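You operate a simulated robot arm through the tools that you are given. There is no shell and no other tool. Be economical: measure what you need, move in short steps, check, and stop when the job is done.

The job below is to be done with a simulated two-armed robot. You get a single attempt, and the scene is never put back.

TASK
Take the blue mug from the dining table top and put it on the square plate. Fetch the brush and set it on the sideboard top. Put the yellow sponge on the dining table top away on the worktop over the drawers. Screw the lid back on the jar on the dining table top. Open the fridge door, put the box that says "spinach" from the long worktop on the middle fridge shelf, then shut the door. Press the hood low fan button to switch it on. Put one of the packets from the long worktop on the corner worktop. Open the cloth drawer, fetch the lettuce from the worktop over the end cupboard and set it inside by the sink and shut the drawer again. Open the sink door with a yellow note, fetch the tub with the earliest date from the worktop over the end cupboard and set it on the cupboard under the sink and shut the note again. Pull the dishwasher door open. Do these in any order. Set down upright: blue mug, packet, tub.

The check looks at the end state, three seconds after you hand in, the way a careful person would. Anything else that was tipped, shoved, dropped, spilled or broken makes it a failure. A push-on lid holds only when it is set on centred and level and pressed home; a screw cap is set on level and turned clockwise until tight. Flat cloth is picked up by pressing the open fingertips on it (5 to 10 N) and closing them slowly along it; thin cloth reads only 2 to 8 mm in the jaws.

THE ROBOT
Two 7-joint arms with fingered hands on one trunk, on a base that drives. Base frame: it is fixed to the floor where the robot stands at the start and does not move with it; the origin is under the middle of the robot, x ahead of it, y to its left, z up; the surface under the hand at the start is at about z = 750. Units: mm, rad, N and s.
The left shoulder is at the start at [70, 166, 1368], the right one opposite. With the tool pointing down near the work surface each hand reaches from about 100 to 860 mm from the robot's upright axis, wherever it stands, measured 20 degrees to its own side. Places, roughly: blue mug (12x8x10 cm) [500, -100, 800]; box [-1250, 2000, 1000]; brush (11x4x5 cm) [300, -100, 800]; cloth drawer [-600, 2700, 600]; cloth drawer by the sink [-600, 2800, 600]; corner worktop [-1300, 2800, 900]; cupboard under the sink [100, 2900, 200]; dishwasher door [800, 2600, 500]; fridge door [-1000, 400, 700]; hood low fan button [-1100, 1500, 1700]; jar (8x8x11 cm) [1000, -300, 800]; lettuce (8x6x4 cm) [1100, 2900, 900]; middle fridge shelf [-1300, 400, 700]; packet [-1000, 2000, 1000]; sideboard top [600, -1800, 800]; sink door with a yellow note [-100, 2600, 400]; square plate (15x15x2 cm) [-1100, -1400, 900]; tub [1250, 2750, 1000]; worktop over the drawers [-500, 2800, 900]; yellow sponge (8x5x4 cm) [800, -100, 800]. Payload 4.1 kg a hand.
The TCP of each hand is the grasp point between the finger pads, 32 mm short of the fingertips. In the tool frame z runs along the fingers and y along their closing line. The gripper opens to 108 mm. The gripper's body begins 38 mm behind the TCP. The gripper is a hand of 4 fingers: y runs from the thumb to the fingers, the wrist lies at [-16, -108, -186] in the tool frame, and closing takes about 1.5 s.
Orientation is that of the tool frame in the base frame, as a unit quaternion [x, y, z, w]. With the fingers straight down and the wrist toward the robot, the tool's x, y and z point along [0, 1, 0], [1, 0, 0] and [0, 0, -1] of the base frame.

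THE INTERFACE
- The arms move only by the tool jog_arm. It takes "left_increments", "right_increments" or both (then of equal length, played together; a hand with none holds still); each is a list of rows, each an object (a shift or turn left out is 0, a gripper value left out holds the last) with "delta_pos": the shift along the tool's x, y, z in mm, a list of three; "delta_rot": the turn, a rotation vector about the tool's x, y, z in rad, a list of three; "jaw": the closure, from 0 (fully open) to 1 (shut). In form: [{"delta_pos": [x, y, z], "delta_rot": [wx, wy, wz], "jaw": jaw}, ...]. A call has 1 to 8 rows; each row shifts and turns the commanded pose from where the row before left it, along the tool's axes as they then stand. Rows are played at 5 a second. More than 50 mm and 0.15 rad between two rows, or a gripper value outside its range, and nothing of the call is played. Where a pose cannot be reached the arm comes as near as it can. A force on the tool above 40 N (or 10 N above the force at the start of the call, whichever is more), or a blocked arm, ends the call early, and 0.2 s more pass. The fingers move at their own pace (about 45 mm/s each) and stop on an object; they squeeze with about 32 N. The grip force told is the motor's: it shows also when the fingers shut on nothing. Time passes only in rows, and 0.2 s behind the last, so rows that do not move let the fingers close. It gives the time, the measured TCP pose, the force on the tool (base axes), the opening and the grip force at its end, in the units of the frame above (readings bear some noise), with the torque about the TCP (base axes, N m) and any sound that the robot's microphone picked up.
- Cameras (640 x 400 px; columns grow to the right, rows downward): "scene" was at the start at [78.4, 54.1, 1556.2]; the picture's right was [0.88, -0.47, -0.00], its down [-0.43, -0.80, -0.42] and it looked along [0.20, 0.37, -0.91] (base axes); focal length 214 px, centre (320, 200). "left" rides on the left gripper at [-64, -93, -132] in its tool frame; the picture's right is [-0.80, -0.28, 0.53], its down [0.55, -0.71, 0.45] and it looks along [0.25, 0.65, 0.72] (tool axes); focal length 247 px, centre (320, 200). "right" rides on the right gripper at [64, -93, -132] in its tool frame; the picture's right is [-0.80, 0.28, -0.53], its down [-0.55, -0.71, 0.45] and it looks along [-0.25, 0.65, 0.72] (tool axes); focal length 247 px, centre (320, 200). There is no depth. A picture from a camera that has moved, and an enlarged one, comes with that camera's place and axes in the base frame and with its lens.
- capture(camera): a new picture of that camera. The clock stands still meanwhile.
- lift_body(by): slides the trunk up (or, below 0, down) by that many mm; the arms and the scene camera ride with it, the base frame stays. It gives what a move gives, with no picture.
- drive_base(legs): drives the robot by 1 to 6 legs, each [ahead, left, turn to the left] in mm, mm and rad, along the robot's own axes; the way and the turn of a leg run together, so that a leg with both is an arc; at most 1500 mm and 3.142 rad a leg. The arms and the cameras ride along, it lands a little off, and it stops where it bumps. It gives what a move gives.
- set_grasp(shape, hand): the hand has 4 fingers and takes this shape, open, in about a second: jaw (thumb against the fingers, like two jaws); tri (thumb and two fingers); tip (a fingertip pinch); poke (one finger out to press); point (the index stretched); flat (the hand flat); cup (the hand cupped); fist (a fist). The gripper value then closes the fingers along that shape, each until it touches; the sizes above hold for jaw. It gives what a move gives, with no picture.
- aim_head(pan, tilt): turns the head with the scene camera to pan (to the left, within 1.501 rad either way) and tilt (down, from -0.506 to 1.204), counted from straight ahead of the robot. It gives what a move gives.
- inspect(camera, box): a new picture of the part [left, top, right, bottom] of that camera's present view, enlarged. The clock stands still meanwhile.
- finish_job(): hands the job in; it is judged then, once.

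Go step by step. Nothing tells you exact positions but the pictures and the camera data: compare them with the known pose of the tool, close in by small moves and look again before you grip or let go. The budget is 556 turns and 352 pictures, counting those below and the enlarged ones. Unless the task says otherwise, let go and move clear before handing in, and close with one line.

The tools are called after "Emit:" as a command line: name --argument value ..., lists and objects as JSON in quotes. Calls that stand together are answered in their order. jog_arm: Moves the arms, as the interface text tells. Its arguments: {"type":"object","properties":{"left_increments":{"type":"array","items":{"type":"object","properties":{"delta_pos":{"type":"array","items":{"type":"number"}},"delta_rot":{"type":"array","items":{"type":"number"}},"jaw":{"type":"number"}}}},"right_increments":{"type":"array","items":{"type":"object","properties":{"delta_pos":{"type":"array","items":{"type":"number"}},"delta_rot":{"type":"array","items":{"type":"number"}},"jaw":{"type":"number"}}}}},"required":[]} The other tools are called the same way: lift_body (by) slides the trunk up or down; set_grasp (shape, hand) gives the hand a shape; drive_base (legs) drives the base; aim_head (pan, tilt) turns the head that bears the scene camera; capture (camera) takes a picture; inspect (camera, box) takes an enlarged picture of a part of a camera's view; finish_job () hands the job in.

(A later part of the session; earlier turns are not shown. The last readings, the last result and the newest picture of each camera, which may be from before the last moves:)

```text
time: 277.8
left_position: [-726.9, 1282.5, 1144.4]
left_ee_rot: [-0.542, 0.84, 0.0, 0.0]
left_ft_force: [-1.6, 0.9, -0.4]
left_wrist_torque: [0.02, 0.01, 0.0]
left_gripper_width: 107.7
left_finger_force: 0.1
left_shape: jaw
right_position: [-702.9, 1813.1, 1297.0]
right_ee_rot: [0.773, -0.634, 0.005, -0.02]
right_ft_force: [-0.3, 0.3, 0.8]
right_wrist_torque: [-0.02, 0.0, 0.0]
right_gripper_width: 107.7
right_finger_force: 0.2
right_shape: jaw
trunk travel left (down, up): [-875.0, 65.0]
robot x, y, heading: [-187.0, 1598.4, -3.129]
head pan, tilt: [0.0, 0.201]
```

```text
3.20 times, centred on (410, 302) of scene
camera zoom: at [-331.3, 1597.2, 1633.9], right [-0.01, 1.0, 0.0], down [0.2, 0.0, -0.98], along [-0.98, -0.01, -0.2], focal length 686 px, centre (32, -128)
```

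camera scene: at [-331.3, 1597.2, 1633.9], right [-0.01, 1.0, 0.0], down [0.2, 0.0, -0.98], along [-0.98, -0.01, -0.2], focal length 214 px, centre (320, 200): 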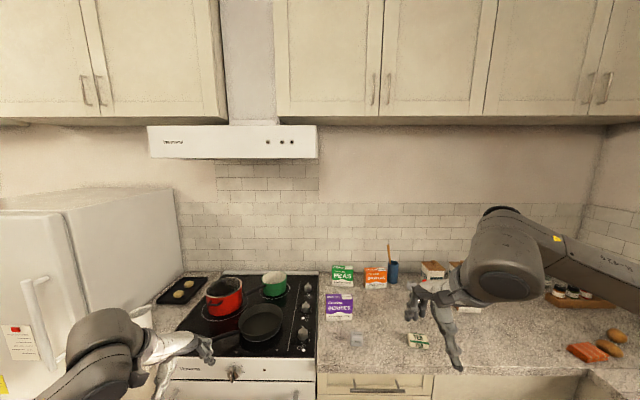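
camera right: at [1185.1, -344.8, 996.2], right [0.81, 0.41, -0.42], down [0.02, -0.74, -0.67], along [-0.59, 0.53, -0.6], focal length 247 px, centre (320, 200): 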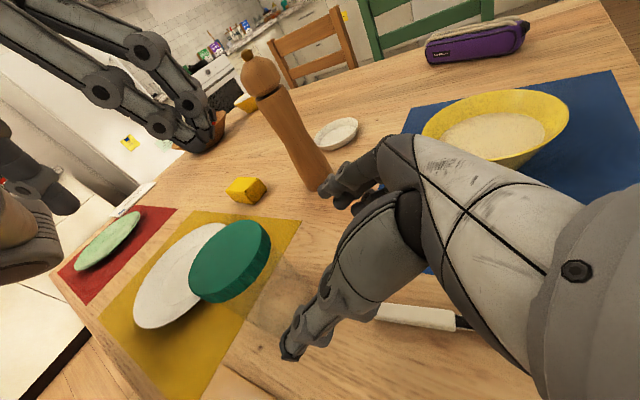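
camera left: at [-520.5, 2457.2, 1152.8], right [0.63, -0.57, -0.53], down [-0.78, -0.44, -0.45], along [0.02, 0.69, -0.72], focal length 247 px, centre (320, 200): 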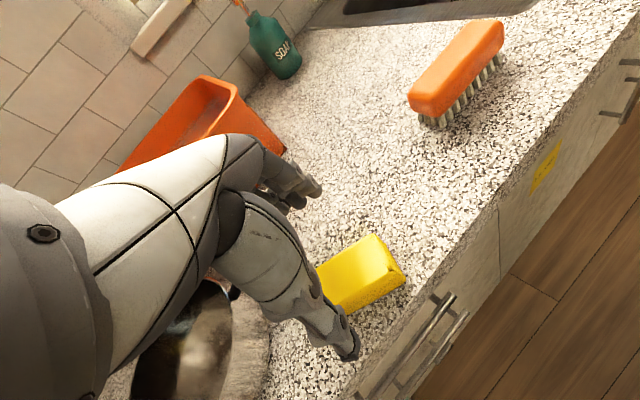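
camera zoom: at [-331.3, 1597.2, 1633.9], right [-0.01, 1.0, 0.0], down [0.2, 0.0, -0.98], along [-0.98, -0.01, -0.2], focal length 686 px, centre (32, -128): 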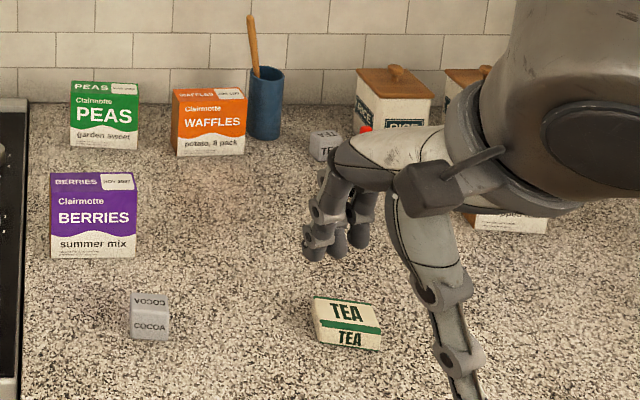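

The buttons are lamp, 1 and 2; low fan is "1", near (-1100,1458,1682). I'll press it with the left hand's poke finger: first raise and pitch the hand forward.

Emit:
jog_arm --left_increments '[{"delta_pos": [0, 0, -40], "delta_rot": [0, 0, -0.14]}, {"delta_pos": [0, 0, -40], "delta_rot": [0, 0, -0.14]}, {"delta_pos": [0, 0, -40], "delta_rot": [0, 0, -0.14]}, {"delta_pos": [-29, 0, -40]}, {"delta_pos": [-29, 0, -40]}, {"delta_pos": [-29, 0, -40]}, {"delta_pos": [-29, 0, -40]}, {"delta_pos": [-29, 0, -40]}]'

Emit:
set_grasp --hand "left" --shape "poke"

Emit:
jog_arm --left_increments '[{"delta_rot": [-0.145, 0, 0]}, {"delta_rot": [-0.145, 0, 0]}, {"delta_rot": [-0.145, 0, 0]}, {"delta_rot": [-0.145, 0, 0]}, {"delta_rot": [-0.145, 0, 0]}, {"delta_rot": [-0.145, 0, 0]}, {"delta_rot": [-0.145, 0, 0]}, {"delta_rot": [-0.145, 0, 0]}]'

Emit:
capture --camera "scene"

Emit:
capture --camera "left"

```text
time: 279.6
left_position: [-723.6, 1431.6, 1467.0]
left_ee_rot: [-0.706, 0.708, -0.001, 0.0]
left_ft_force: [0.2, -0.3, 0.6]
left_wrist_torque: [-0.02, -0.01, 0.0]
left_gripper_width: 107.8
left_finger_force: 0.0
left_shape: jaw
right_position: [-703.9, 1814.1, 1297.4]
right_ee_rot: [0.774, -0.633, 0.007, -0.019]
right_ft_force: [0.6, -0.3, 0.5]
right_wrist_torque: [-0.02, 0.01, 0.05]
right_gripper_width: 107.9
right_finger_force: 0.0
right_shape: jaw
trunk travel left (down, up): [-875.0, 65.0]
robot x, y, heading: [-185.2, 1598.9, -3.128]
head pan, tilt: [0.0, 0.201]
```

```text
time: 280.5
left_position: [-724.6, 1429.2, 1466.3]
left_ee_rot: [-0.706, 0.708, 0.0, 0.0]
left_ft_force: [-0.1, -0.8, 0.6]
left_wrist_torque: [0.0, -0.01, 0.0]
left_gripper_width: 0.0
left_finger_force: 0.1
left_shape: poke
right_position: [-703.9, 1811.2, 1296.0]
right_ee_rot: [0.774, -0.633, 0.006, -0.02]
right_ft_force: [0.6, 0.2, 0.7]
right_wrist_torque: [0.04, 0.01, 0.0]
right_gripper_width: 107.8
right_finger_force: 0.0
right_shape: jaw
trunk travel left (down, up): [-875.0, 65.0]
robot x, y, heading: [-188.5, 1599.1, -3.127]
head pan, tilt: [0.0, 0.201]
```

```text
time: 282.3
left_position: [-740.9, 1426.7, 1468.5]
left_ee_rot: [-0.591, 0.592, 0.388, -0.387]
left_ft_force: [0.1, 0.2, 0.2]
left_wrist_torque: [0.0, -0.05, -0.02]
left_gripper_width: 0.1
left_finger_force: 0.0
left_shape: poke
left hand out of reach, approached as far as the arm can: row 4, 5
right_position: [-703.1, 1810.3, 1297.6]
right_ee_rot: [0.774, -0.633, 0.005, -0.019]
right_ft_force: [0.1, -0.7, 0.5]
right_wrist_torque: [0.02, 0.02, -0.02]
right_gripper_width: 107.7
right_finger_force: 0.1
right_shape: jaw
trunk travel left (down, up): [-875.0, 65.0]
robot x, y, heading: [-186.9, 1595.8, -3.126]
head pan, tilt: [0.0, 0.201]
```

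```text
200 pictures are left
camera scene: at [-330.8, 1595.7, 1634.1], right [-0.01, 1.0, 0.0], down [0.2, 0.0, -0.98], along [-0.98, -0.01, -0.2], focal length 214 px, centre (320, 200)
```

scene: 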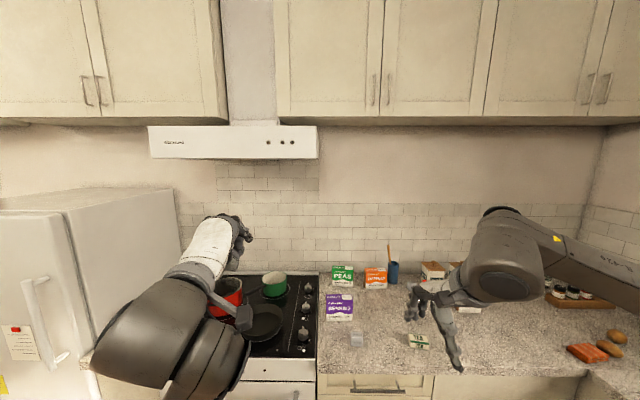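

```text
199 pictures are left
camera left: at [-583.7, 1490.6, 1435.7], right [-0.37, 0.8, -0.47], down [-0.13, -0.55, -0.83], along [-0.92, -0.25, 0.31], focal length 247 px, centre (320, 200)
```

left: 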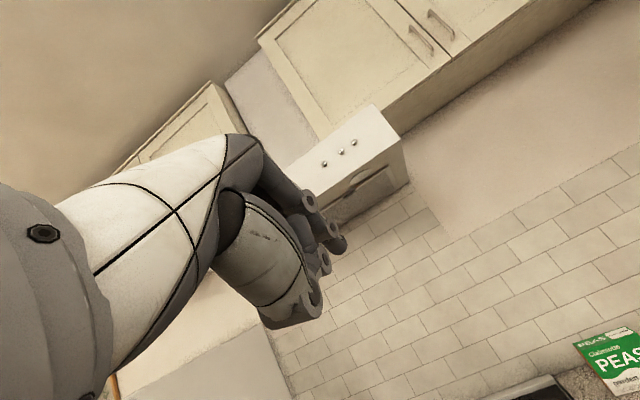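

Emit:
inspect --camera "left" --box '[240, 130, 400, 340]'

Emit:
inspect --camera "scene" --box '[160, 190, 300, 320]'

```text
1.90 times, centred on (320, 235) of left
camera zoom: at [-583.7, 1490.6, 1435.7], right [-0.37, 0.8, -0.47], down [-0.13, -0.55, -0.83], along [-0.92, -0.25, 0.31], focal length 470 px, centre (320, 133)
```

zoom: 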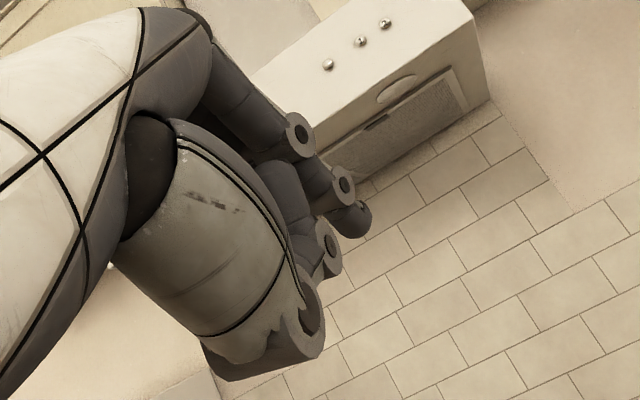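

```text
3.08 times, centred on (230, 255) of scene
camera zoom: at [-330.8, 1595.7, 1634.1], right [-0.01, 1.0, 0.0], down [0.2, 0.0, -0.98], along [-0.98, -0.01, -0.2], focal length 660 px, centre (597, 31)
```

zoom: 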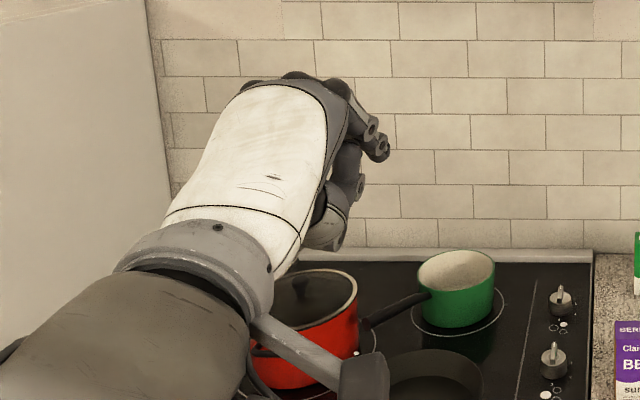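

Button "1" triangulates to (-1112,1454,1683); the poke fingertip lies about 32 mm beyond the TCP. I level the hand and rise to button height, then approach.

Emit:
jog_arm --left_increments '[{"delta_rot": [-0.137, 0, 0]}, {"delta_rot": [-0.137, 0, 0]}, {"delta_rot": [-0.137, 0, 0]}, {"delta_pos": [-4, 43, 20]}, {"delta_pos": [-4, 43, 20]}, {"delta_pos": [-4, 43, 20]}, {"delta_pos": [-4, 43, 20]}, {"delta_pos": [-4, 43, 20]}]'

Emit:
capture --camera "scene"

```text
time: 284.1
left_position: [-842.3, 1452.8, 1683.8]
left_ee_rot: [-0.499, 0.501, 0.501, -0.499]
left_ft_force: [0.2, 0.0, 0.9]
left_wrist_torque: [-0.04, 0.0, 0.01]
left_gripper_width: 0.0
left_finger_force: 0.1
left_shape: poke
right_position: [-703.5, 1812.5, 1296.8]
right_ee_rot: [0.774, -0.633, 0.006, -0.018]
right_ft_force: [0.0, 1.1, 0.4]
right_wrist_torque: [-0.02, -0.02, -0.04]
right_gripper_width: 107.7
right_finger_force: 0.0
right_shape: jaw
trunk travel left (down, up): [-875.0, 65.0]
robot x, y, heading: [-187.3, 1599.4, -3.128]
head pan, tilt: [0.0, 0.201]
```

```text
196 pictures are left
camera scene: at [-331.6, 1598.1, 1633.8], right [-0.01, 1.0, 0.0], down [0.2, 0.0, -0.98], along [-0.98, -0.01, -0.2], focal length 214 px, centre (320, 200)
```

scene: 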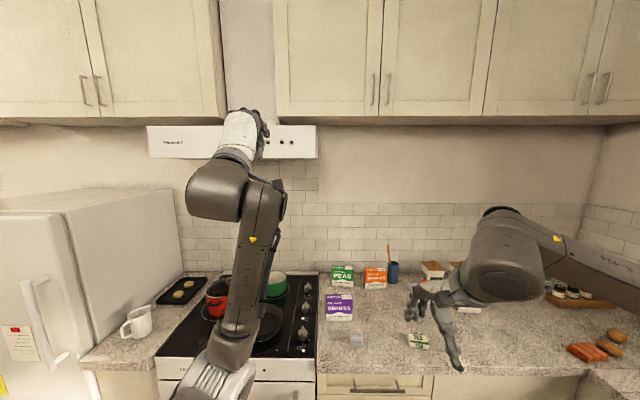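

Emit:
inspect --camera "scene" --box '[220, 95, 330, 170]'

Emit:
inspect --camera "left" --box '[220, 100, 480, 300]'

```text
5.33 times, centred on (275, 132) of scene
camera zoom: at [-331.6, 1598.1, 1633.8], right [-0.01, 1.0, 0.0], down [0.2, 0.0, -0.98], along [-0.98, -0.01, -0.2], focal length 1144 px, centre (560, 560)
```

zoom: 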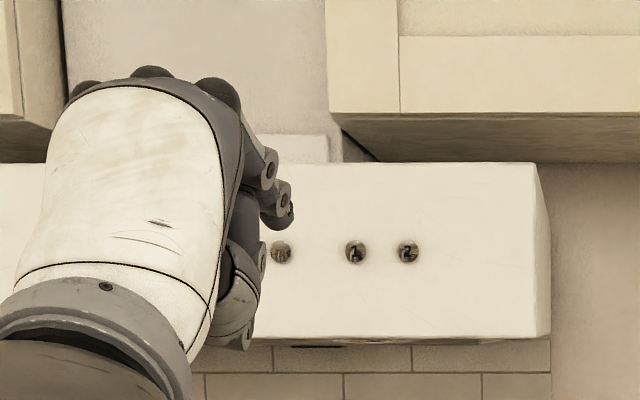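

```text
2.00 times, centred on (350, 200) of left
camera zoom: at [-710.4, 1516.2, 1591.6], right [-0.53, 0.8, -0.28], down [-0.45, -0.55, -0.71], along [-0.72, -0.25, 0.65], focal length 494 px, centre (260, 200)
```

zoom: 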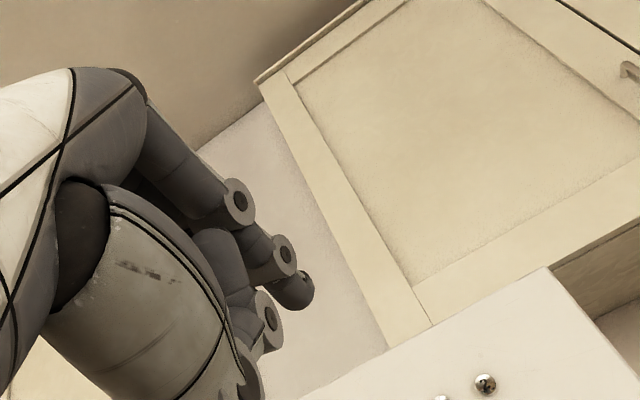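

The fingertip is at about (-874,1462,1684). I shift 6 mm and advance to about 30 mm from the button.

Emit:
jog_arm --left_increments '[{"delta_pos": [6, -1, 40]}, {"delta_pos": [0, 0, 45]}, {"delta_pos": [0, 0, 45]}, {"delta_pos": [0, 0, 45]}, {"delta_pos": [0, 0, 30]}, {}]'

Emit:
inspect --camera "scene" --box '[220, 95, 330, 170]'

Emit:
inspect --camera "left" --box '[220, 150, 420, 300]'

```text
time: 285.5
left_position: [-1048.8, 1442.7, 1681.5]
left_ee_rot: [-0.499, 0.501, 0.501, -0.499]
left_ft_force: [-0.1, 0.5, 0.3]
left_wrist_torque: [-0.01, 0.02, 0.01]
left_gripper_width: 0.1
left_finger_force: 0.1
left_shape: poke
right_position: [-703.4, 1811.1, 1296.9]
right_ee_rot: [0.774, -0.633, 0.006, -0.019]
right_ft_force: [-0.7, 0.1, 0.4]
right_wrist_torque: [0.01, -0.01, 0.01]
right_gripper_width: 107.7
right_finger_force: 0.0
right_shape: jaw
trunk travel left (down, up): [-875.0, 65.0]
robot x, y, heading: [-187.7, 1597.5, -3.124]
head pan, tilt: [0.0, 0.201]
```

```text
5.33 times, centred on (275, 132) of scene
camera zoom: at [-330.7, 1597.1, 1634.0], right [-0.01, 1.0, 0.0], down [0.2, 0.0, -0.98], along [-0.98, -0.01, -0.2], focal length 1144 px, centre (560, 560)
```

zoom: 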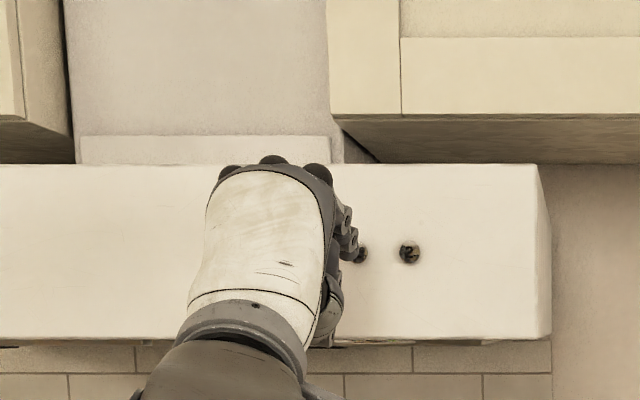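

```text
2.67 times, centred on (320, 225) of left
camera zoom: at [-916.5, 1506.2, 1589.8], right [-0.53, 0.8, -0.28], down [-0.45, -0.55, -0.71], along [-0.72, -0.25, 0.65], focal length 659 px, centre (320, 133)
```

zoom: 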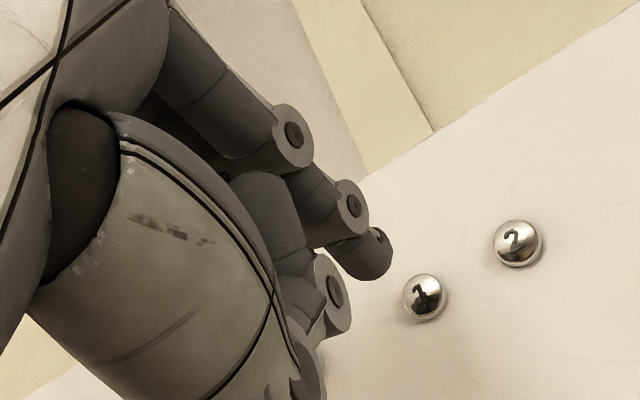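

Nearly aligned: tip (-1081,1452,1685), button (-1112,1453,1682). I push forward slowly.

Emit:
jog_arm --left_increments '[{"delta_pos": [-1, -3, 15]}, {"delta_pos": [0, 0, 10]}, {"delta_pos": [0, 0, 4]}, {"delta_pos": [0, 0, 3]}, {}]'

Emit:
inspect --camera "left" --box '[220, 150, 420, 300]'

```text
time: 286.7
left_position: [-1079.2, 1443.6, 1679.0]
left_ee_rot: [-0.499, 0.501, 0.5, -0.499]
left_ft_force: [-0.5, -0.9, -0.4]
left_wrist_torque: [-0.03, 0.04, 0.0]
left_gripper_width: 0.0
left_finger_force: 0.1
left_shape: poke
right_position: [-703.6, 1812.0, 1297.2]
right_ee_rot: [0.774, -0.633, 0.006, -0.019]
right_ft_force: [-0.5, -0.6, -0.2]
right_wrist_torque: [0.01, -0.02, -0.02]
right_gripper_width: 107.8
right_finger_force: 0.2
right_shape: jaw
trunk travel left (down, up): [-875.0, 65.0]
robot x, y, heading: [-186.0, 1600.9, -3.128]
head pan, tilt: [0.0, 0.201]
```

```text
2.67 times, centred on (320, 225) of left
camera zoom: at [-947.9, 1508.3, 1586.1], right [-0.53, 0.8, -0.28], down [-0.45, -0.55, -0.71], along [-0.72, -0.25, 0.65], focal length 659 px, centre (320, 133)
```

zoom: 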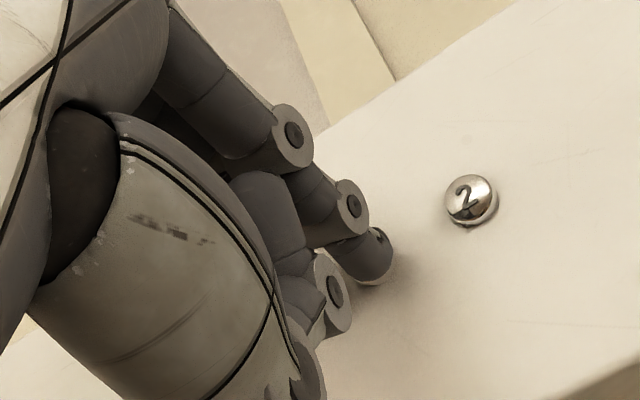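

Emit:
jog_arm --left_increments '[{"delta_pos": [0, 0, 3]}, {"delta_pos": [0, 0, 3]}, {"delta_pos": [0, 0, 3]}, {}]'

```text
time: 287.7
left_position: [-1084.9, 1444.6, 1679.7]
left_ee_rot: [-0.498, 0.5, 0.502, -0.5]
left_ft_force: [9.9, 0.1, -2.4]
left_wrist_torque: [0.0, -0.05, -0.02]
left_gripper_width: 0.1
left_finger_force: 0.0
left_shape: poke
right_position: [-699.9, 1812.5, 1297.5]
right_ee_rot: [0.773, -0.633, 0.005, -0.02]
right_ft_force: [0.5, -0.9, -0.8]
right_wrist_torque: [0.0, -0.03, -0.01]
right_gripper_width: 107.8
right_finger_force: 0.1
right_shape: jaw
trunk travel left (down, up): [-875.0, 65.0]
robot x, y, heading: [-187.3, 1598.8, -3.134]
head pan, tilt: [0.0, 0.201]
heard: click
```

I heard a click. I back the finger off and look whether it is on.

Emit:
jog_arm --left_increments '[{"delta_pos": [0, 0, -15]}, {"delta_pos": [0, 0, -40]}, {"delta_pos": [0, 0, -45]}, {"delta_pos": [0, 0, -45]}, {"delta_pos": [0, 0, -45]}]'

Emit:
inspect --camera "scene" --box '[240, 110, 330, 170]'

```text
time: 288.9
left_position: [-893.7, 1443.5, 1681.0]
left_ee_rot: [-0.499, 0.501, 0.501, -0.499]
left_ft_force: [0.8, 0.3, -0.2]
left_wrist_torque: [0.02, 0.0, -0.04]
left_gripper_width: 0.0
left_finger_force: 0.0
left_shape: poke
right_position: [-702.5, 1812.2, 1297.6]
right_ee_rot: [0.774, -0.633, 0.005, -0.019]
right_ft_force: [1.2, 0.4, 1.0]
right_wrist_torque: [0.01, 0.0, 0.02]
right_gripper_width: 107.3
right_finger_force: 0.1
right_shape: jaw
trunk travel left (down, up): [-875.0, 65.0]
robot x, y, heading: [-183.9, 1599.0, -3.126]
head pan, tilt: [0.0, 0.201]
```

```text
6.67 times, centred on (285, 140) of scene
camera zoom: at [-329.4, 1597.0, 1634.1], right [-0.01, 1.0, 0.0], down [0.2, 0.0, -0.98], along [-0.98, -0.01, -0.2], focal length 1430 px, centre (553, 600)
```

zoom: 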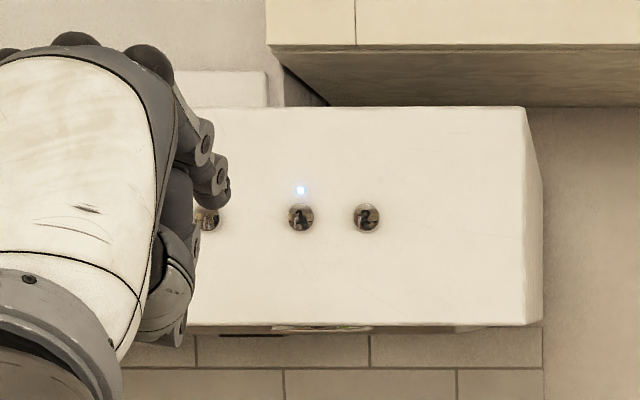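

The light above button 1 is on. I bring the left hand back down to its normal pose.

Emit:
jog_arm --left_increments '[{"delta_pos": [0, -20, -40]}, {"delta_pos": [0, -30, -35]}, {"delta_pos": [0, -35, -35]}, {"delta_pos": [0, -45, 0]}, {"delta_pos": [0, -45, 0], "delta_rot": [0.13, 0, 0]}, {"delta_pos": [0, -30, 0], "delta_rot": [0.14, 0, 0]}, {"delta_rot": [0.145, 0, 0]}, {"delta_rot": [0.145, 0, 0]}]'

Emit:
jog_arm --left_increments '[{"delta_rot": [0.145, 0, 0]}, {"delta_rot": [0.145, 0, 0]}, {"delta_rot": [0.145, 0, 0]}, {"delta_rot": [0.145, 0, 0]}, {"delta_rot": [0.145, 0, 0]}, {"delta_rot": [0.145, 0, 0]}, {"delta_rot": [0.14, 0, 0]}, {}]'

Emit:
set_grasp --hand "left" --shape "jaw"

Emit:
drive_base --legs '[[0, -350, 0]]'

Emit:
aim_head --pan 0 --tilt 0.6

Emit:
capture --camera "scene"

```text
time: 290.7
left_position: [-785.7, 1445.5, 1476.9]
left_ee_rot: [-0.617, 0.621, 0.343, -0.341]
left_ft_force: [0.3, 0.4, 1.3]
left_wrist_torque: [-0.02, -0.02, -0.02]
left_gripper_width: 0.0
left_finger_force: 0.1
left_shape: poke
right_position: [-704.1, 1811.9, 1296.5]
right_ee_rot: [0.773, -0.633, 0.006, -0.021]
right_ft_force: [-0.7, 0.0, 0.1]
right_wrist_torque: [0.02, 0.01, 0.03]
right_gripper_width: 107.7
right_finger_force: 0.1
right_shape: jaw
trunk travel left (down, up): [-875.0, 65.0]
robot x, y, heading: [-189.2, 1599.5, -3.125]
head pan, tilt: [0.0, 0.201]
```

```text
time: 292.7
left_position: [-808.4, 1400.9, 1441.8]
left_ee_rot: [0.727, -0.686, 0.025, -0.025]
left_ft_force: [-0.3, 0.2, 0.6]
left_wrist_torque: [-0.01, -0.02, -0.01]
left_gripper_width: 0.2
left_finger_force: 0.1
left_shape: poke
left hand out of reach, approached as far as the arm can: row 5, 6
right_position: [-701.8, 1811.6, 1297.6]
right_ee_rot: [0.773, -0.634, 0.005, -0.019]
right_ft_force: [-0.3, 0.0, -0.3]
right_wrist_torque: [0.03, 0.01, 0.01]
right_gripper_width: 107.9
right_finger_force: 0.0
right_shape: jaw
trunk travel left (down, up): [-875.0, 65.0]
robot x, y, heading: [-186.6, 1595.9, -3.128]
head pan, tilt: [0.0, 0.201]
stopped in row 8 (left hand): the arm was blocked; the commanded pose is now the measured one
```

```text
time: 293.6
left_position: [-810.7, 1402.4, 1442.0]
left_ee_rot: [0.727, -0.686, 0.024, -0.025]
left_ft_force: [-0.6, 0.4, 0.1]
left_wrist_torque: [0.0, 0.03, 0.03]
left_gripper_width: 107.7
left_finger_force: 0.0
left_shape: jaw
right_position: [-704.3, 1812.4, 1296.9]
right_ee_rot: [0.774, -0.633, 0.006, -0.02]
right_ft_force: [0.2, -0.6, 0.5]
right_wrist_torque: [0.03, 0.03, 0.02]
right_gripper_width: 107.7
right_finger_force: 0.1
right_shape: jaw
trunk travel left (down, up): [-875.0, 65.0]
robot x, y, heading: [-189.2, 1599.5, -3.125]
head pan, tilt: [0.0, 0.201]
```

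```text
time: 296.0
left_position: [-814.3, 1763.3, 1441.5]
left_ee_rot: [0.727, -0.686, 0.025, -0.025]
left_ft_force: [-0.3, -0.6, 1.2]
left_wrist_torque: [0.03, -0.02, 0.01]
left_gripper_width: 107.7
left_finger_force: 0.1
left_shape: jaw
right_position: [-708.1, 2174.5, 1296.2]
right_ee_rot: [0.772, -0.635, 0.007, -0.019]
right_ft_force: [0.4, -0.3, 0.7]
right_wrist_torque: [-0.01, 0.01, -0.03]
right_gripper_width: 107.6
right_finger_force: 0.0
right_shape: jaw
trunk travel left (down, up): [-875.0, 65.0]
robot x, y, heading: [-190.2, 1960.8, -3.131]
head pan, tilt: [0.0, 0.201]
```

```text
time: 296.8
left_position: [-815.3, 1764.4, 1442.0]
left_ee_rot: [0.727, -0.686, 0.024, -0.025]
left_ft_force: [-0.1, 0.6, -0.3]
left_wrist_torque: [-0.06, -0.01, -0.01]
left_gripper_width: 107.7
left_finger_force: 0.0
left_shape: jaw
right_position: [-707.2, 2176.3, 1296.0]
right_ee_rot: [0.773, -0.634, 0.006, -0.018]
right_ft_force: [-0.8, -0.1, -0.4]
right_wrist_torque: [0.0, 0.0, 0.02]
right_gripper_width: 107.9
right_finger_force: 0.1
right_shape: jaw
trunk travel left (down, up): [-875.0, 65.0]
robot x, y, heading: [-193.1, 1965.8, -3.129]
head pan, tilt: [0.0, 0.6]
```

```text
189 pictures are left
camera scene: at [-331.0, 1960.2, 1597.2], right [-0.01, 1.0, 0.0], down [0.56, 0.01, -0.83], along [-0.83, -0.01, -0.56], focal length 214 px, centre (320, 200)
```

scene: 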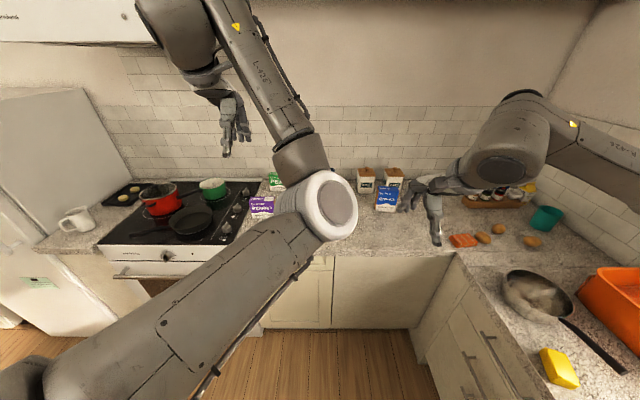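

The left arm ended elbow-up. I pull it back to the left side with clockwise wrist turns to restore its normal posture.

Emit:
jog_arm --left_increments '[{"delta_pos": [30, -30, 0], "delta_rot": [0, 0, 0.1]}, {"delta_pos": [30, -30, 0], "delta_rot": [0, 0, 0.1]}, {"delta_pos": [20, -35, 5], "delta_rot": [0, 0, 0.1]}, {"delta_pos": [15, -35, 15], "delta_rot": [0, 0, 0.1]}, {"delta_pos": [0, -35, 25], "delta_rot": [0, 0, 0.1]}, {"delta_pos": [0, -20, 35]}, {"delta_pos": [0, 0, 40]}, {"delta_pos": [0, 0, 40]}]'

Emit:
capture --camera "scene"

```text
time: 298.6
left_position: [-631.9, 1636.7, 1290.6]
left_ee_rot: [-0.533, 0.845, -0.016, 0.03]
left_ft_force: [0.2, -0.7, -0.3]
left_wrist_torque: [0.01, -0.04, 0.01]
left_gripper_width: 107.7
left_finger_force: 0.1
left_shape: jaw
right_position: [-708.5, 2173.9, 1299.4]
right_ee_rot: [0.773, -0.634, 0.006, -0.02]
right_ft_force: [-0.4, 0.6, 0.5]
right_wrist_torque: [0.01, -0.01, 0.0]
right_gripper_width: 107.5
right_finger_force: 0.1
right_shape: jaw
trunk travel left (down, up): [-875.0, 65.0]
robot x, y, heading: [-194.4, 1962.0, -3.131]
head pan, tilt: [0.0, 0.6]
```

```text
188 pictures are left
camera scene: at [-332.1, 1958.0, 1597.1], right [-0.01, 1.0, 0.0], down [0.57, 0.01, -0.82], along [-0.82, -0.01, -0.57], focal length 214 px, centre (320, 200)
```

scene: 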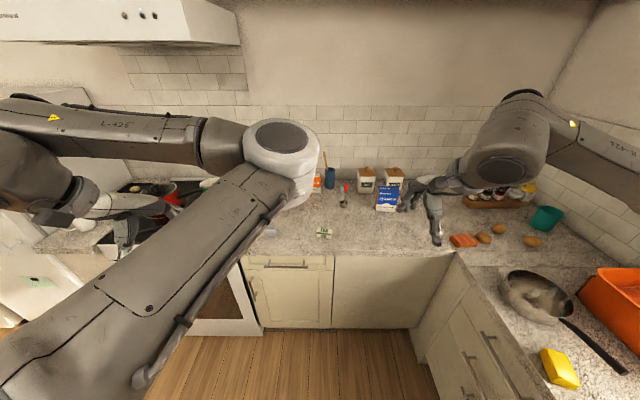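

Emit:
jog_arm --left_increments '[{"delta_pos": [35, 10, 30], "delta_rot": [0, 0, 0.1]}, {"delta_pos": [35, 10, 30], "delta_rot": [0, 0, 0.1]}, {"delta_pos": [35, 10, 30]}, {"delta_pos": [35, 10, 30]}, {"delta_pos": [10, 10, 30]}, {}]'

Emit:
capture --camera "scene"

```text
time: 300.0
left_position: [-743.6, 1543.5, 1134.6]
left_ee_rot: [-0.446, 0.894, -0.014, 0.031]
left_ft_force: [0.2, -0.2, 0.3]
left_wrist_torque: [0.01, 0.03, -0.04]
left_gripper_width: 107.7
left_finger_force: 0.0
left_shape: jaw
right_position: [-706.0, 2176.2, 1297.8]
right_ee_rot: [0.772, -0.635, 0.006, -0.018]
right_ft_force: [0.0, 0.0, 0.0]
right_wrist_torque: [0.0, -0.06, -0.04]
right_gripper_width: 107.5
right_finger_force: 0.1
right_shape: jaw
trunk travel left (down, up): [-875.0, 65.0]
robot x, y, heading: [-193.4, 1957.5, -3.133]
head pan, tilt: [0.0, 0.6]
```

```text
187 pictures are left
camera scene: at [-329.9, 1960.5, 1597.3], right [-0.01, 1.0, 0.0], down [0.56, 0.0, -0.83], along [-0.83, -0.01, -0.56], focal length 214 px, centre (320, 200)
```

scene: 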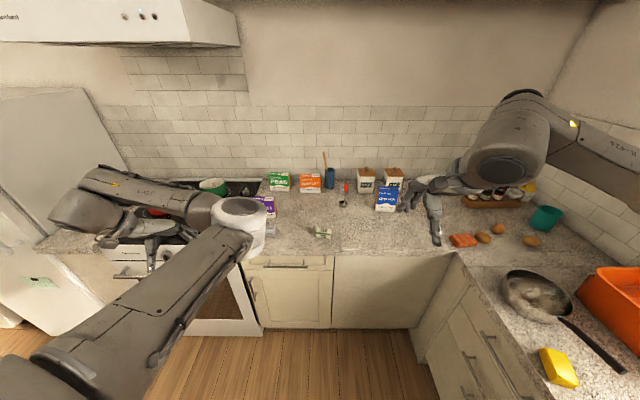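

The left arm is usable. I'll use the right hand for the tea packet; I look closely at the items.

Emit:
inspect --camera "scene" --box '[240, 150, 480, 270]'

Emit:
capture --camera "right"

```text
2.67 times, centred on (360, 210) of scene
camera zoom: at [-329.9, 1960.5, 1597.3], right [-0.01, 1.0, 0.0], down [0.56, 0.0, -0.83], along [-0.83, -0.01, -0.56], focal length 572 px, centre (213, 173)
```

zoom: 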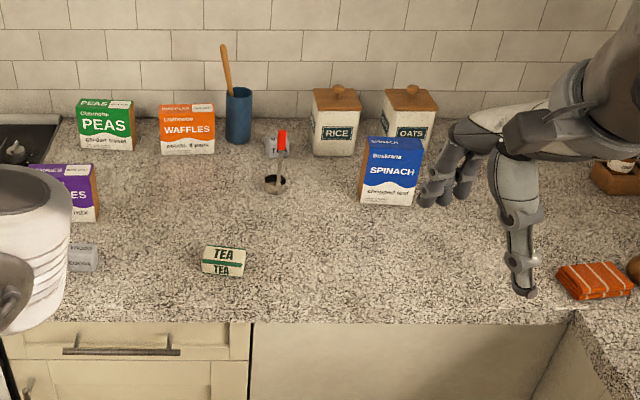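

```text
185 pictures are left
camera right: at [-606.2, 2127.9, 1430.9], right [-0.45, 0.72, 0.53], down [0.6, 0.68, -0.41], along [-0.66, 0.13, -0.74], focal length 247 px, centre (320, 200)
```

right: 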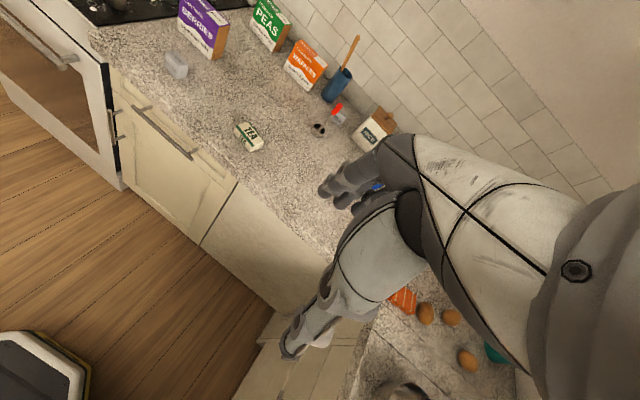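

The packet is the TEA box near (-1039,1967). I raise the left hand, drive nearer and bring the right hand above it.

Emit:
jog_arm --left_increments '[{"delta_pos": [0, -20, -40]}, {"delta_pos": [0, -40, -25]}, {"delta_pos": [0, -40, 0]}]'

Emit:
drive_base --legs '[[200, 0, 0]]'

Emit:
jog_arm --right_increments '[{"delta_pos": [30, 25, 30]}, {"delta_pos": [30, 25, 30]}, {"delta_pos": [30, 25, 30]}, {"delta_pos": [30, 25, 30]}, {"delta_pos": [20, 25, 35]}, {"delta_pos": [0, 25, 35]}, {"delta_pos": [0, 17, 35]}]'

Emit:
capture --camera "right"

```text
time: 300.8
left_position: [-668.6, 1476.3, 1202.8]
left_ee_rot: [-0.445, 0.895, -0.013, 0.031]
left_ft_force: [1.3, 0.2, -1.0]
left_wrist_torque: [0.02, -0.04, -0.01]
left_gripper_width: 107.8
left_finger_force: 0.1
left_shape: jaw
right_position: [-706.4, 2173.4, 1296.9]
right_ee_rot: [0.772, -0.635, 0.005, -0.02]
right_ft_force: [-0.4, -0.3, 1.1]
right_wrist_torque: [0.03, 0.01, 0.0]
right_gripper_width: 107.8
right_finger_force: 0.1
right_shape: jaw
trunk travel left (down, up): [-875.0, 65.0]
robot x, y, heading: [-193.2, 1960.7, -3.129]
head pan, tilt: [0.0, 0.6]
```

```text
time: 302.4
left_position: [-859.6, 1477.1, 1203.5]
left_ee_rot: [-0.447, 0.894, -0.014, 0.03]
left_ft_force: [0.3, 0.3, -0.6]
left_wrist_torque: [-0.01, 0.05, 0.03]
left_gripper_width: 107.8
left_finger_force: 0.1
left_shape: jaw
right_position: [-898.1, 2174.3, 1297.9]
right_ee_rot: [0.772, -0.635, 0.005, -0.018]
right_ft_force: [0.9, -0.1, 0.6]
right_wrist_torque: [0.0, 0.0, 0.02]
right_gripper_width: 108.0
right_finger_force: 0.0
right_shape: jaw
trunk travel left (down, up): [-875.0, 65.0]
robot x, y, heading: [-386.1, 1958.4, -3.134]
head pan, tilt: [0.0, 0.6]
```

```text
time: 304.0
left_position: [-863.7, 1475.9, 1202.3]
left_ee_rot: [-0.446, 0.894, -0.013, 0.032]
left_ft_force: [0.2, 0.2, -0.8]
left_wrist_torque: [0.0, -0.02, 0.0]
left_gripper_width: 107.9
left_finger_force: 0.1
left_shape: jaw
right_position: [-1028.6, 2008.9, 1062.7]
right_ee_rot: [0.772, -0.635, 0.007, -0.02]
right_ft_force: [-1.0, 0.2, -0.2]
right_wrist_torque: [0.0, 0.0, 0.03]
right_gripper_width: 107.9
right_finger_force: 0.0
right_shape: jaw
trunk travel left (down, up): [-875.0, 65.0]
robot x, y, heading: [-386.5, 1958.5, -3.13]
head pan, tilt: [0.0, 0.6]
```

```text
184 pictures are left
camera right: at [-928.9, 1960.0, 1197.0], right [-0.45, 0.72, 0.53], down [0.6, 0.69, -0.41], along [-0.66, 0.13, -0.74], focal length 247 px, centre (320, 200)
```

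right: 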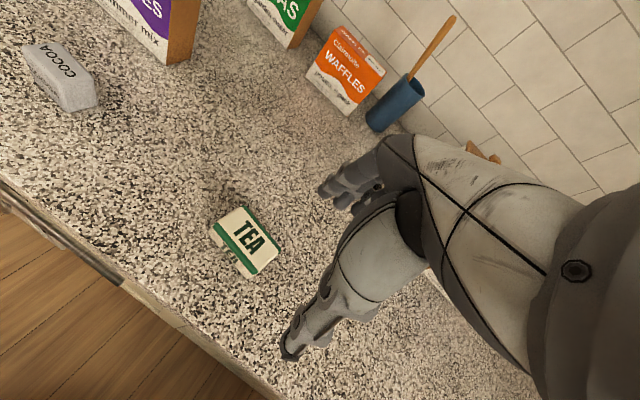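

TEA's long side runs along y, turned about 10°. I turn the right hand to match, centre over it and descend.

Emit:
jog_arm --right_increments '[{"delta_rot": [0, 0, 0.125]}, {"delta_rot": [0, 0, 0.125]}, {"delta_rot": [0, 0, 0.12]}, {"delta_pos": [44, 4, 10]}, {"delta_pos": [0, 0, 40]}, {"delta_pos": [0, 0, 30]}, {}]'

Emit:
capture --camera "right"

```text
time: 305.6
left_position: [-863.1, 1475.9, 1204.2]
left_ee_rot: [-0.447, 0.894, -0.014, 0.031]
left_ft_force: [0.1, 0.3, 0.4]
left_wrist_torque: [0.01, 0.03, 0.01]
left_gripper_width: 107.8
left_finger_force: 0.0
left_shape: jaw
right_position: [-1038.4, 1966.2, 982.5]
right_ee_rot: [-0.642, 0.767, -0.003, 0.02]
right_ft_force: [-0.4, 0.7, -0.1]
right_wrist_torque: [0.01, 0.01, 0.0]
right_gripper_width: 108.0
right_finger_force: 0.1
right_shape: jaw
trunk travel left (down, up): [-875.0, 65.0]
robot x, y, heading: [-385.9, 1956.7, -3.131]
head pan, tilt: [0.0, 0.6]
```

```text
183 pictures are left
camera right: at [-961.9, 1882.2, 1115.0], right [-0.16, 0.82, 0.55], down [0.81, 0.43, -0.41], along [-0.57, 0.38, -0.73], focal length 247 px, centre (320, 200)
```

right: 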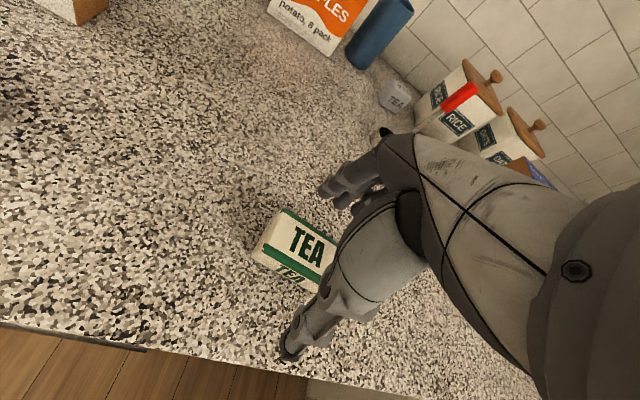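

Emit:
jog_arm --right_increments '[{"delta_pos": [0, 0, 15], "delta_rot": [-0.03, 0.027, 0]}, {"delta_pos": [0, 0, 18]}, {"jaw": 0.25}, {"jaw": 0.45}, {"jaw": 1}, {}, {}, {}]'

Emit:
jog_arm --right_increments '[{"delta_pos": [0, 0, -20]}, {"delta_pos": [0, 0, -40]}, {"delta_pos": [0, 0, -45]}, {"delta_pos": [0, -20, -45]}, {"delta_pos": [0, -40, -20]}, {"delta_pos": [0, -40, 0]}, {"delta_pos": [0, -40, 0]}]'

Emit:
capture --camera "right"

```text
time: 307.4
left_position: [-864.1, 1475.9, 1203.1]
left_ee_rot: [-0.447, 0.894, -0.014, 0.031]
left_ft_force: [-0.6, 0.5, 1.1]
left_wrist_torque: [0.0, 0.01, 0.02]
left_gripper_width: 107.6
left_finger_force: 0.0
left_shape: jaw
right_position: [-1038.0, 1968.1, 949.0]
right_ee_rot: [-0.642, 0.767, 0.001, 0.001]
right_ft_force: [1.1, 0.1, 0.6]
right_wrist_torque: [-0.01, -0.01, -0.03]
right_gripper_width: 39.5
right_finger_force: 31.7
right_shape: jaw
trunk travel left (down, up): [-875.0, 65.0]
robot x, y, heading: [-387.7, 1959.1, -3.136]
head pan, tilt: [0.0, 0.6]
```

```text
time: 309.0
left_position: [-862.0, 1476.2, 1204.0]
left_ee_rot: [-0.447, 0.894, -0.014, 0.032]
left_ft_force: [-0.2, -0.1, 0.5]
left_wrist_torque: [0.02, 0.03, -0.01]
left_gripper_width: 107.6
left_finger_force: 0.0
left_shape: jaw
right_position: [-897.1, 1943.9, 1117.3]
right_ee_rot: [-0.642, 0.766, 0.001, 0.0]
right_ft_force: [-0.8, -0.2, -1.3]
right_wrist_torque: [-0.01, 0.03, 0.01]
right_gripper_width: 39.4
right_finger_force: 31.4
right_shape: jaw
trunk travel left (down, up): [-875.0, 65.0]
robot x, y, heading: [-391.3, 1957.0, -3.135]
head pan, tilt: [0.0, 0.6]
```

```text
182 pictures are left
camera right: at [-814.7, 1864.2, 1249.5], right [-0.14, 0.83, 0.53], down [0.79, 0.42, -0.45], along [-0.6, 0.36, -0.72], focal length 247 px, centre (320, 200)
```

right: 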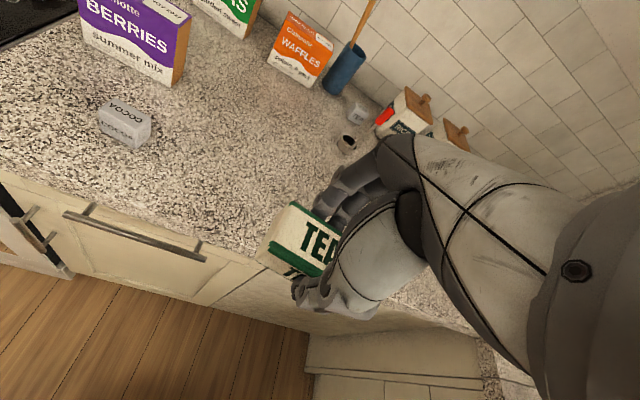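

The packet is held upright. I drive nearer the corner and turn toward it.

Emit:
drive_base --legs '[[0, -212, 0], [180, 0, -0.45]]'

Emit:
aim_head --pan -0.3 --tilt 0.7

Emit:
capture --camera "scene"

```text
time: 311.9
left_position: [-1200.5, 1984.3, 1204.2]
left_ee_rot: [-0.235, 0.971, -0.02, 0.028]
left_ft_force: [-0.3, -0.2, -0.3]
left_wrist_torque: [0.04, 0.01, 0.01]
left_gripper_width: 107.7
left_finger_force: 0.1
left_shape: jaw
right_position: [-1027.5, 2419.3, 1118.7]
right_ee_rot: [-0.455, 0.89, 0.001, 0.001]
right_ft_force: [0.8, -0.1, -1.1]
right_wrist_torque: [0.03, 0.0, 0.0]
right_gripper_width: 39.2
right_finger_force: 31.6
right_shape: jaw
trunk travel left (down, up): [-875.0, 65.0]
robot x, y, heading: [-560.9, 2208.2, 2.701]
head pan, tilt: [0.0, 0.6]
```

```text
time: 312.8
left_position: [-1202.0, 1986.3, 1202.7]
left_ee_rot: [-0.235, 0.971, -0.022, 0.028]
left_ft_force: [-0.1, 0.1, -0.5]
left_wrist_torque: [-0.04, 0.01, 0.02]
left_gripper_width: 107.8
left_finger_force: 0.0
left_shape: jaw
right_position: [-1028.7, 2421.2, 1118.3]
right_ee_rot: [-0.453, 0.891, 0.0, 0.0]
right_ft_force: [0.2, 0.4, -0.5]
right_wrist_torque: [-0.01, -0.04, -0.02]
right_gripper_width: 39.5
right_finger_force: 31.7
right_shape: jaw
trunk travel left (down, up): [-875.0, 65.0]
robot x, y, heading: [-562.3, 2210.0, 2.704]
head pan, tilt: [-0.3, 0.7]
```

```text
181 pictures are left
camera scene: at [-671.3, 2290.5, 1588.4], right [0.68, 0.74, 0.0], down [0.48, -0.44, -0.76], along [-0.56, 0.52, -0.65], focal length 214 px, centre (320, 200)
```

scene: 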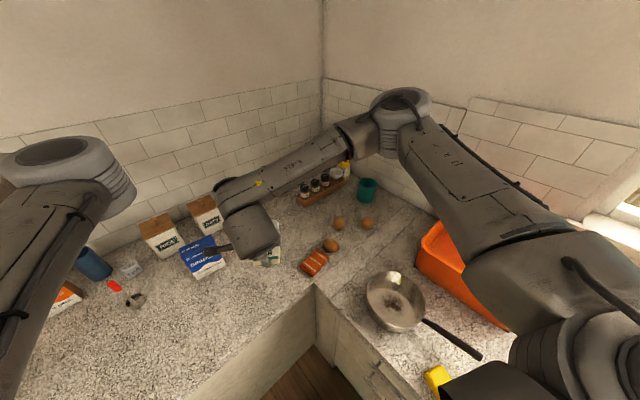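

A free spot is near (-1200,2650), between spice rack, eggs and the spinach box. I move the packet there.

Emit:
jog_arm --right_increments '[{"delta_pos": [-12, 39, 12]}, {"delta_pos": [-12, 39, 12]}, {"delta_pos": [-12, 39, 12]}, {"delta_pos": [-12, 39, 15]}, {"delta_pos": [-12, 39, 18]}, {"delta_pos": [-12, 39, 18]}, {"delta_pos": [-11, 39, 18]}, {}]'

Emit:
capture --camera "right"

Emit:
capture --camera "scene"

```text
time: 314.6
left_position: [-1201.0, 1984.4, 1202.9]
left_ee_rot: [-0.235, 0.971, -0.021, 0.028]
left_ft_force: [-0.2, 0.4, -0.3]
left_wrist_torque: [0.01, -0.01, -0.03]
left_gripper_width: 107.5
left_finger_force: 0.1
left_shape: jaw
right_position: [-1200.9, 2649.1, 1012.1]
right_ee_rot: [-0.455, 0.891, 0.0, 0.001]
right_ft_force: [0.3, -0.3, -0.7]
right_wrist_torque: [0.01, 0.01, 0.0]
right_gripper_width: 39.4
right_finger_force: 32.3
right_shape: jaw
trunk travel left (down, up): [-875.0, 65.0]
robot x, y, heading: [-559.2, 2208.1, 2.704]
head pan, tilt: [-0.3, 0.7]
```

```text
180 pictures are left
camera right: at [-1162.1, 2542.2, 1142.7], right [0.24, 0.81, 0.53], down [0.89, 0.03, -0.45], along [-0.38, 0.58, -0.72], focal length 247 px, centre (320, 200)
```

right: 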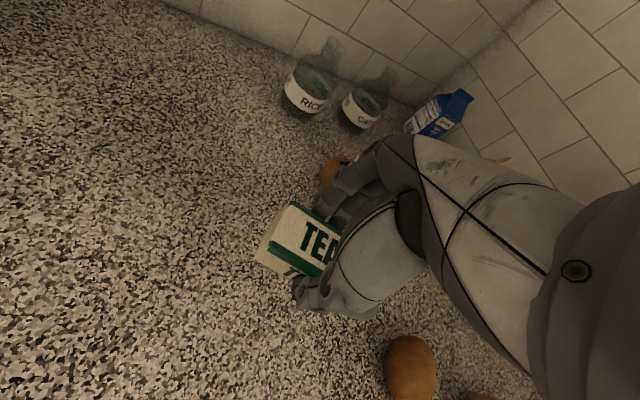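

```text
179 pictures are left
camera scene: at [-669.9, 2289.1, 1588.6], right [0.68, 0.74, 0.0], down [0.47, -0.44, -0.76], along [-0.56, 0.52, -0.64], focal length 214 px, centre (320, 200)
```

scene: 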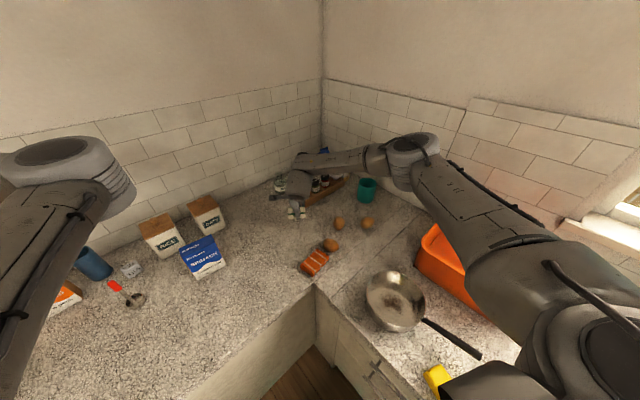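

The spice rack is near the fingers; I shift back 45 mm, then lower gently.

Emit:
jog_arm --right_increments '[{"delta_pos": [10, -45, 0]}, {"delta_pos": [0, 0, 25]}, {"delta_pos": [0, 0, 20]}, {"delta_pos": [0, 0, 10]}, {"delta_pos": [0, 0, 4]}, {}]'

Emit:
capture --camera "right"

```text
time: 315.9
left_position: [-1201.6, 1984.4, 1203.6]
left_ee_rot: [-0.234, 0.972, -0.021, 0.028]
left_ft_force: [0.4, 0.9, -0.9]
left_wrist_torque: [0.03, 0.0, 0.01]
left_gripper_width: 107.8
left_finger_force: 0.1
left_shape: jaw
right_position: [-1170.0, 2613.8, 953.3]
right_ee_rot: [-0.454, 0.891, 0.0, 0.0]
right_ft_force: [0.1, 0.8, -1.5]
right_wrist_torque: [0.01, -0.01, 0.0]
right_gripper_width: 39.3
right_finger_force: 31.8
right_shape: jaw
trunk travel left (down, up): [-875.0, 65.0]
robot x, y, heading: [-559.3, 2208.8, 2.702]
head pan, tilt: [-0.3, 0.7]
```

```text
178 pictures are left
camera right: at [-1131.4, 2506.9, 1085.2], right [0.24, 0.81, 0.53], down [0.89, 0.03, -0.45], along [-0.38, 0.58, -0.72], focal length 247 px, centre (320, 200)
```

right: 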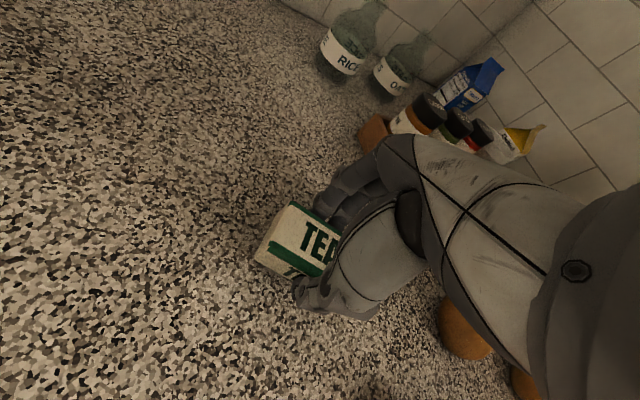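

Emit:
jog_arm --right_increments '[{"delta_pos": [0, 0, 2]}, {"delta_pos": [0, 0, 2]}, {}, {"jaw": 0.6}, {"jaw": 0.4}, {"jaw": 0.3}, {}, {}]'

Emit:
jog_arm --right_increments '[{"delta_pos": [0, 0, -25]}, {"delta_pos": [0, 0, -40]}, {"delta_pos": [0, 0, -45]}, {"delta_pos": [0, -25, -40]}, {"delta_pos": [0, -40, -20]}, {"delta_pos": [0, -45, 0]}]'

Emit:
capture --camera "right"

```text
time: 317.8
left_position: [-1202.2, 1985.8, 1203.6]
left_ee_rot: [-0.235, 0.971, -0.021, 0.027]
left_ft_force: [1.0, 0.5, -0.5]
left_wrist_torque: [-0.05, -0.02, 0.03]
left_gripper_width: 107.6
left_finger_force: 0.1
left_shape: jaw
right_position: [-1169.1, 2613.7, 949.1]
right_ee_rot: [-0.454, 0.891, 0.0, 0.0]
right_ft_force: [-0.9, 0.1, 0.3]
right_wrist_torque: [0.01, -0.04, 0.02]
right_gripper_width: 74.9
right_finger_force: 0.0
right_shape: jaw
trunk travel left (down, up): [-875.0, 65.0]
robot x, y, heading: [-559.8, 2209.2, 2.702]
head pan, tilt: [-0.3, 0.7]
```

```text
time: 319.1
left_position: [-1201.1, 1984.3, 1202.9]
left_ee_rot: [-0.234, 0.972, -0.02, 0.028]
left_ft_force: [-0.6, 0.0, -0.4]
left_wrist_torque: [0.01, 0.01, 0.04]
left_gripper_width: 107.7
left_finger_force: 0.0
left_shape: jaw
right_position: [-1078.7, 2548.5, 1119.9]
right_ee_rot: [-0.454, 0.891, 0.002, 0.001]
right_ft_force: [0.2, -0.3, -0.6]
right_wrist_torque: [-0.01, 0.02, -0.02]
right_gripper_width: 75.3
right_finger_force: 0.1
right_shape: jaw
trunk travel left (down, up): [-875.0, 65.0]
robot x, y, heading: [-564.7, 2210.5, 2.703]
head pan, tilt: [-0.3, 0.7]
```

```text
177 pictures are left
camera right: at [-1040.2, 2441.3, 1251.7], right [0.24, 0.81, 0.53], down [0.89, 0.03, -0.45], along [-0.38, 0.58, -0.72], focal length 247 px, centre (320, 200)
```

right: 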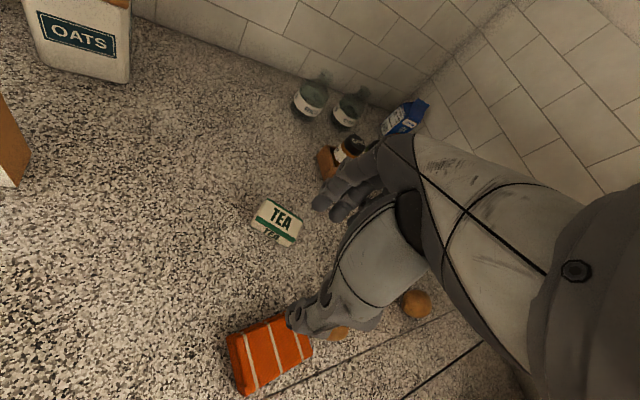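

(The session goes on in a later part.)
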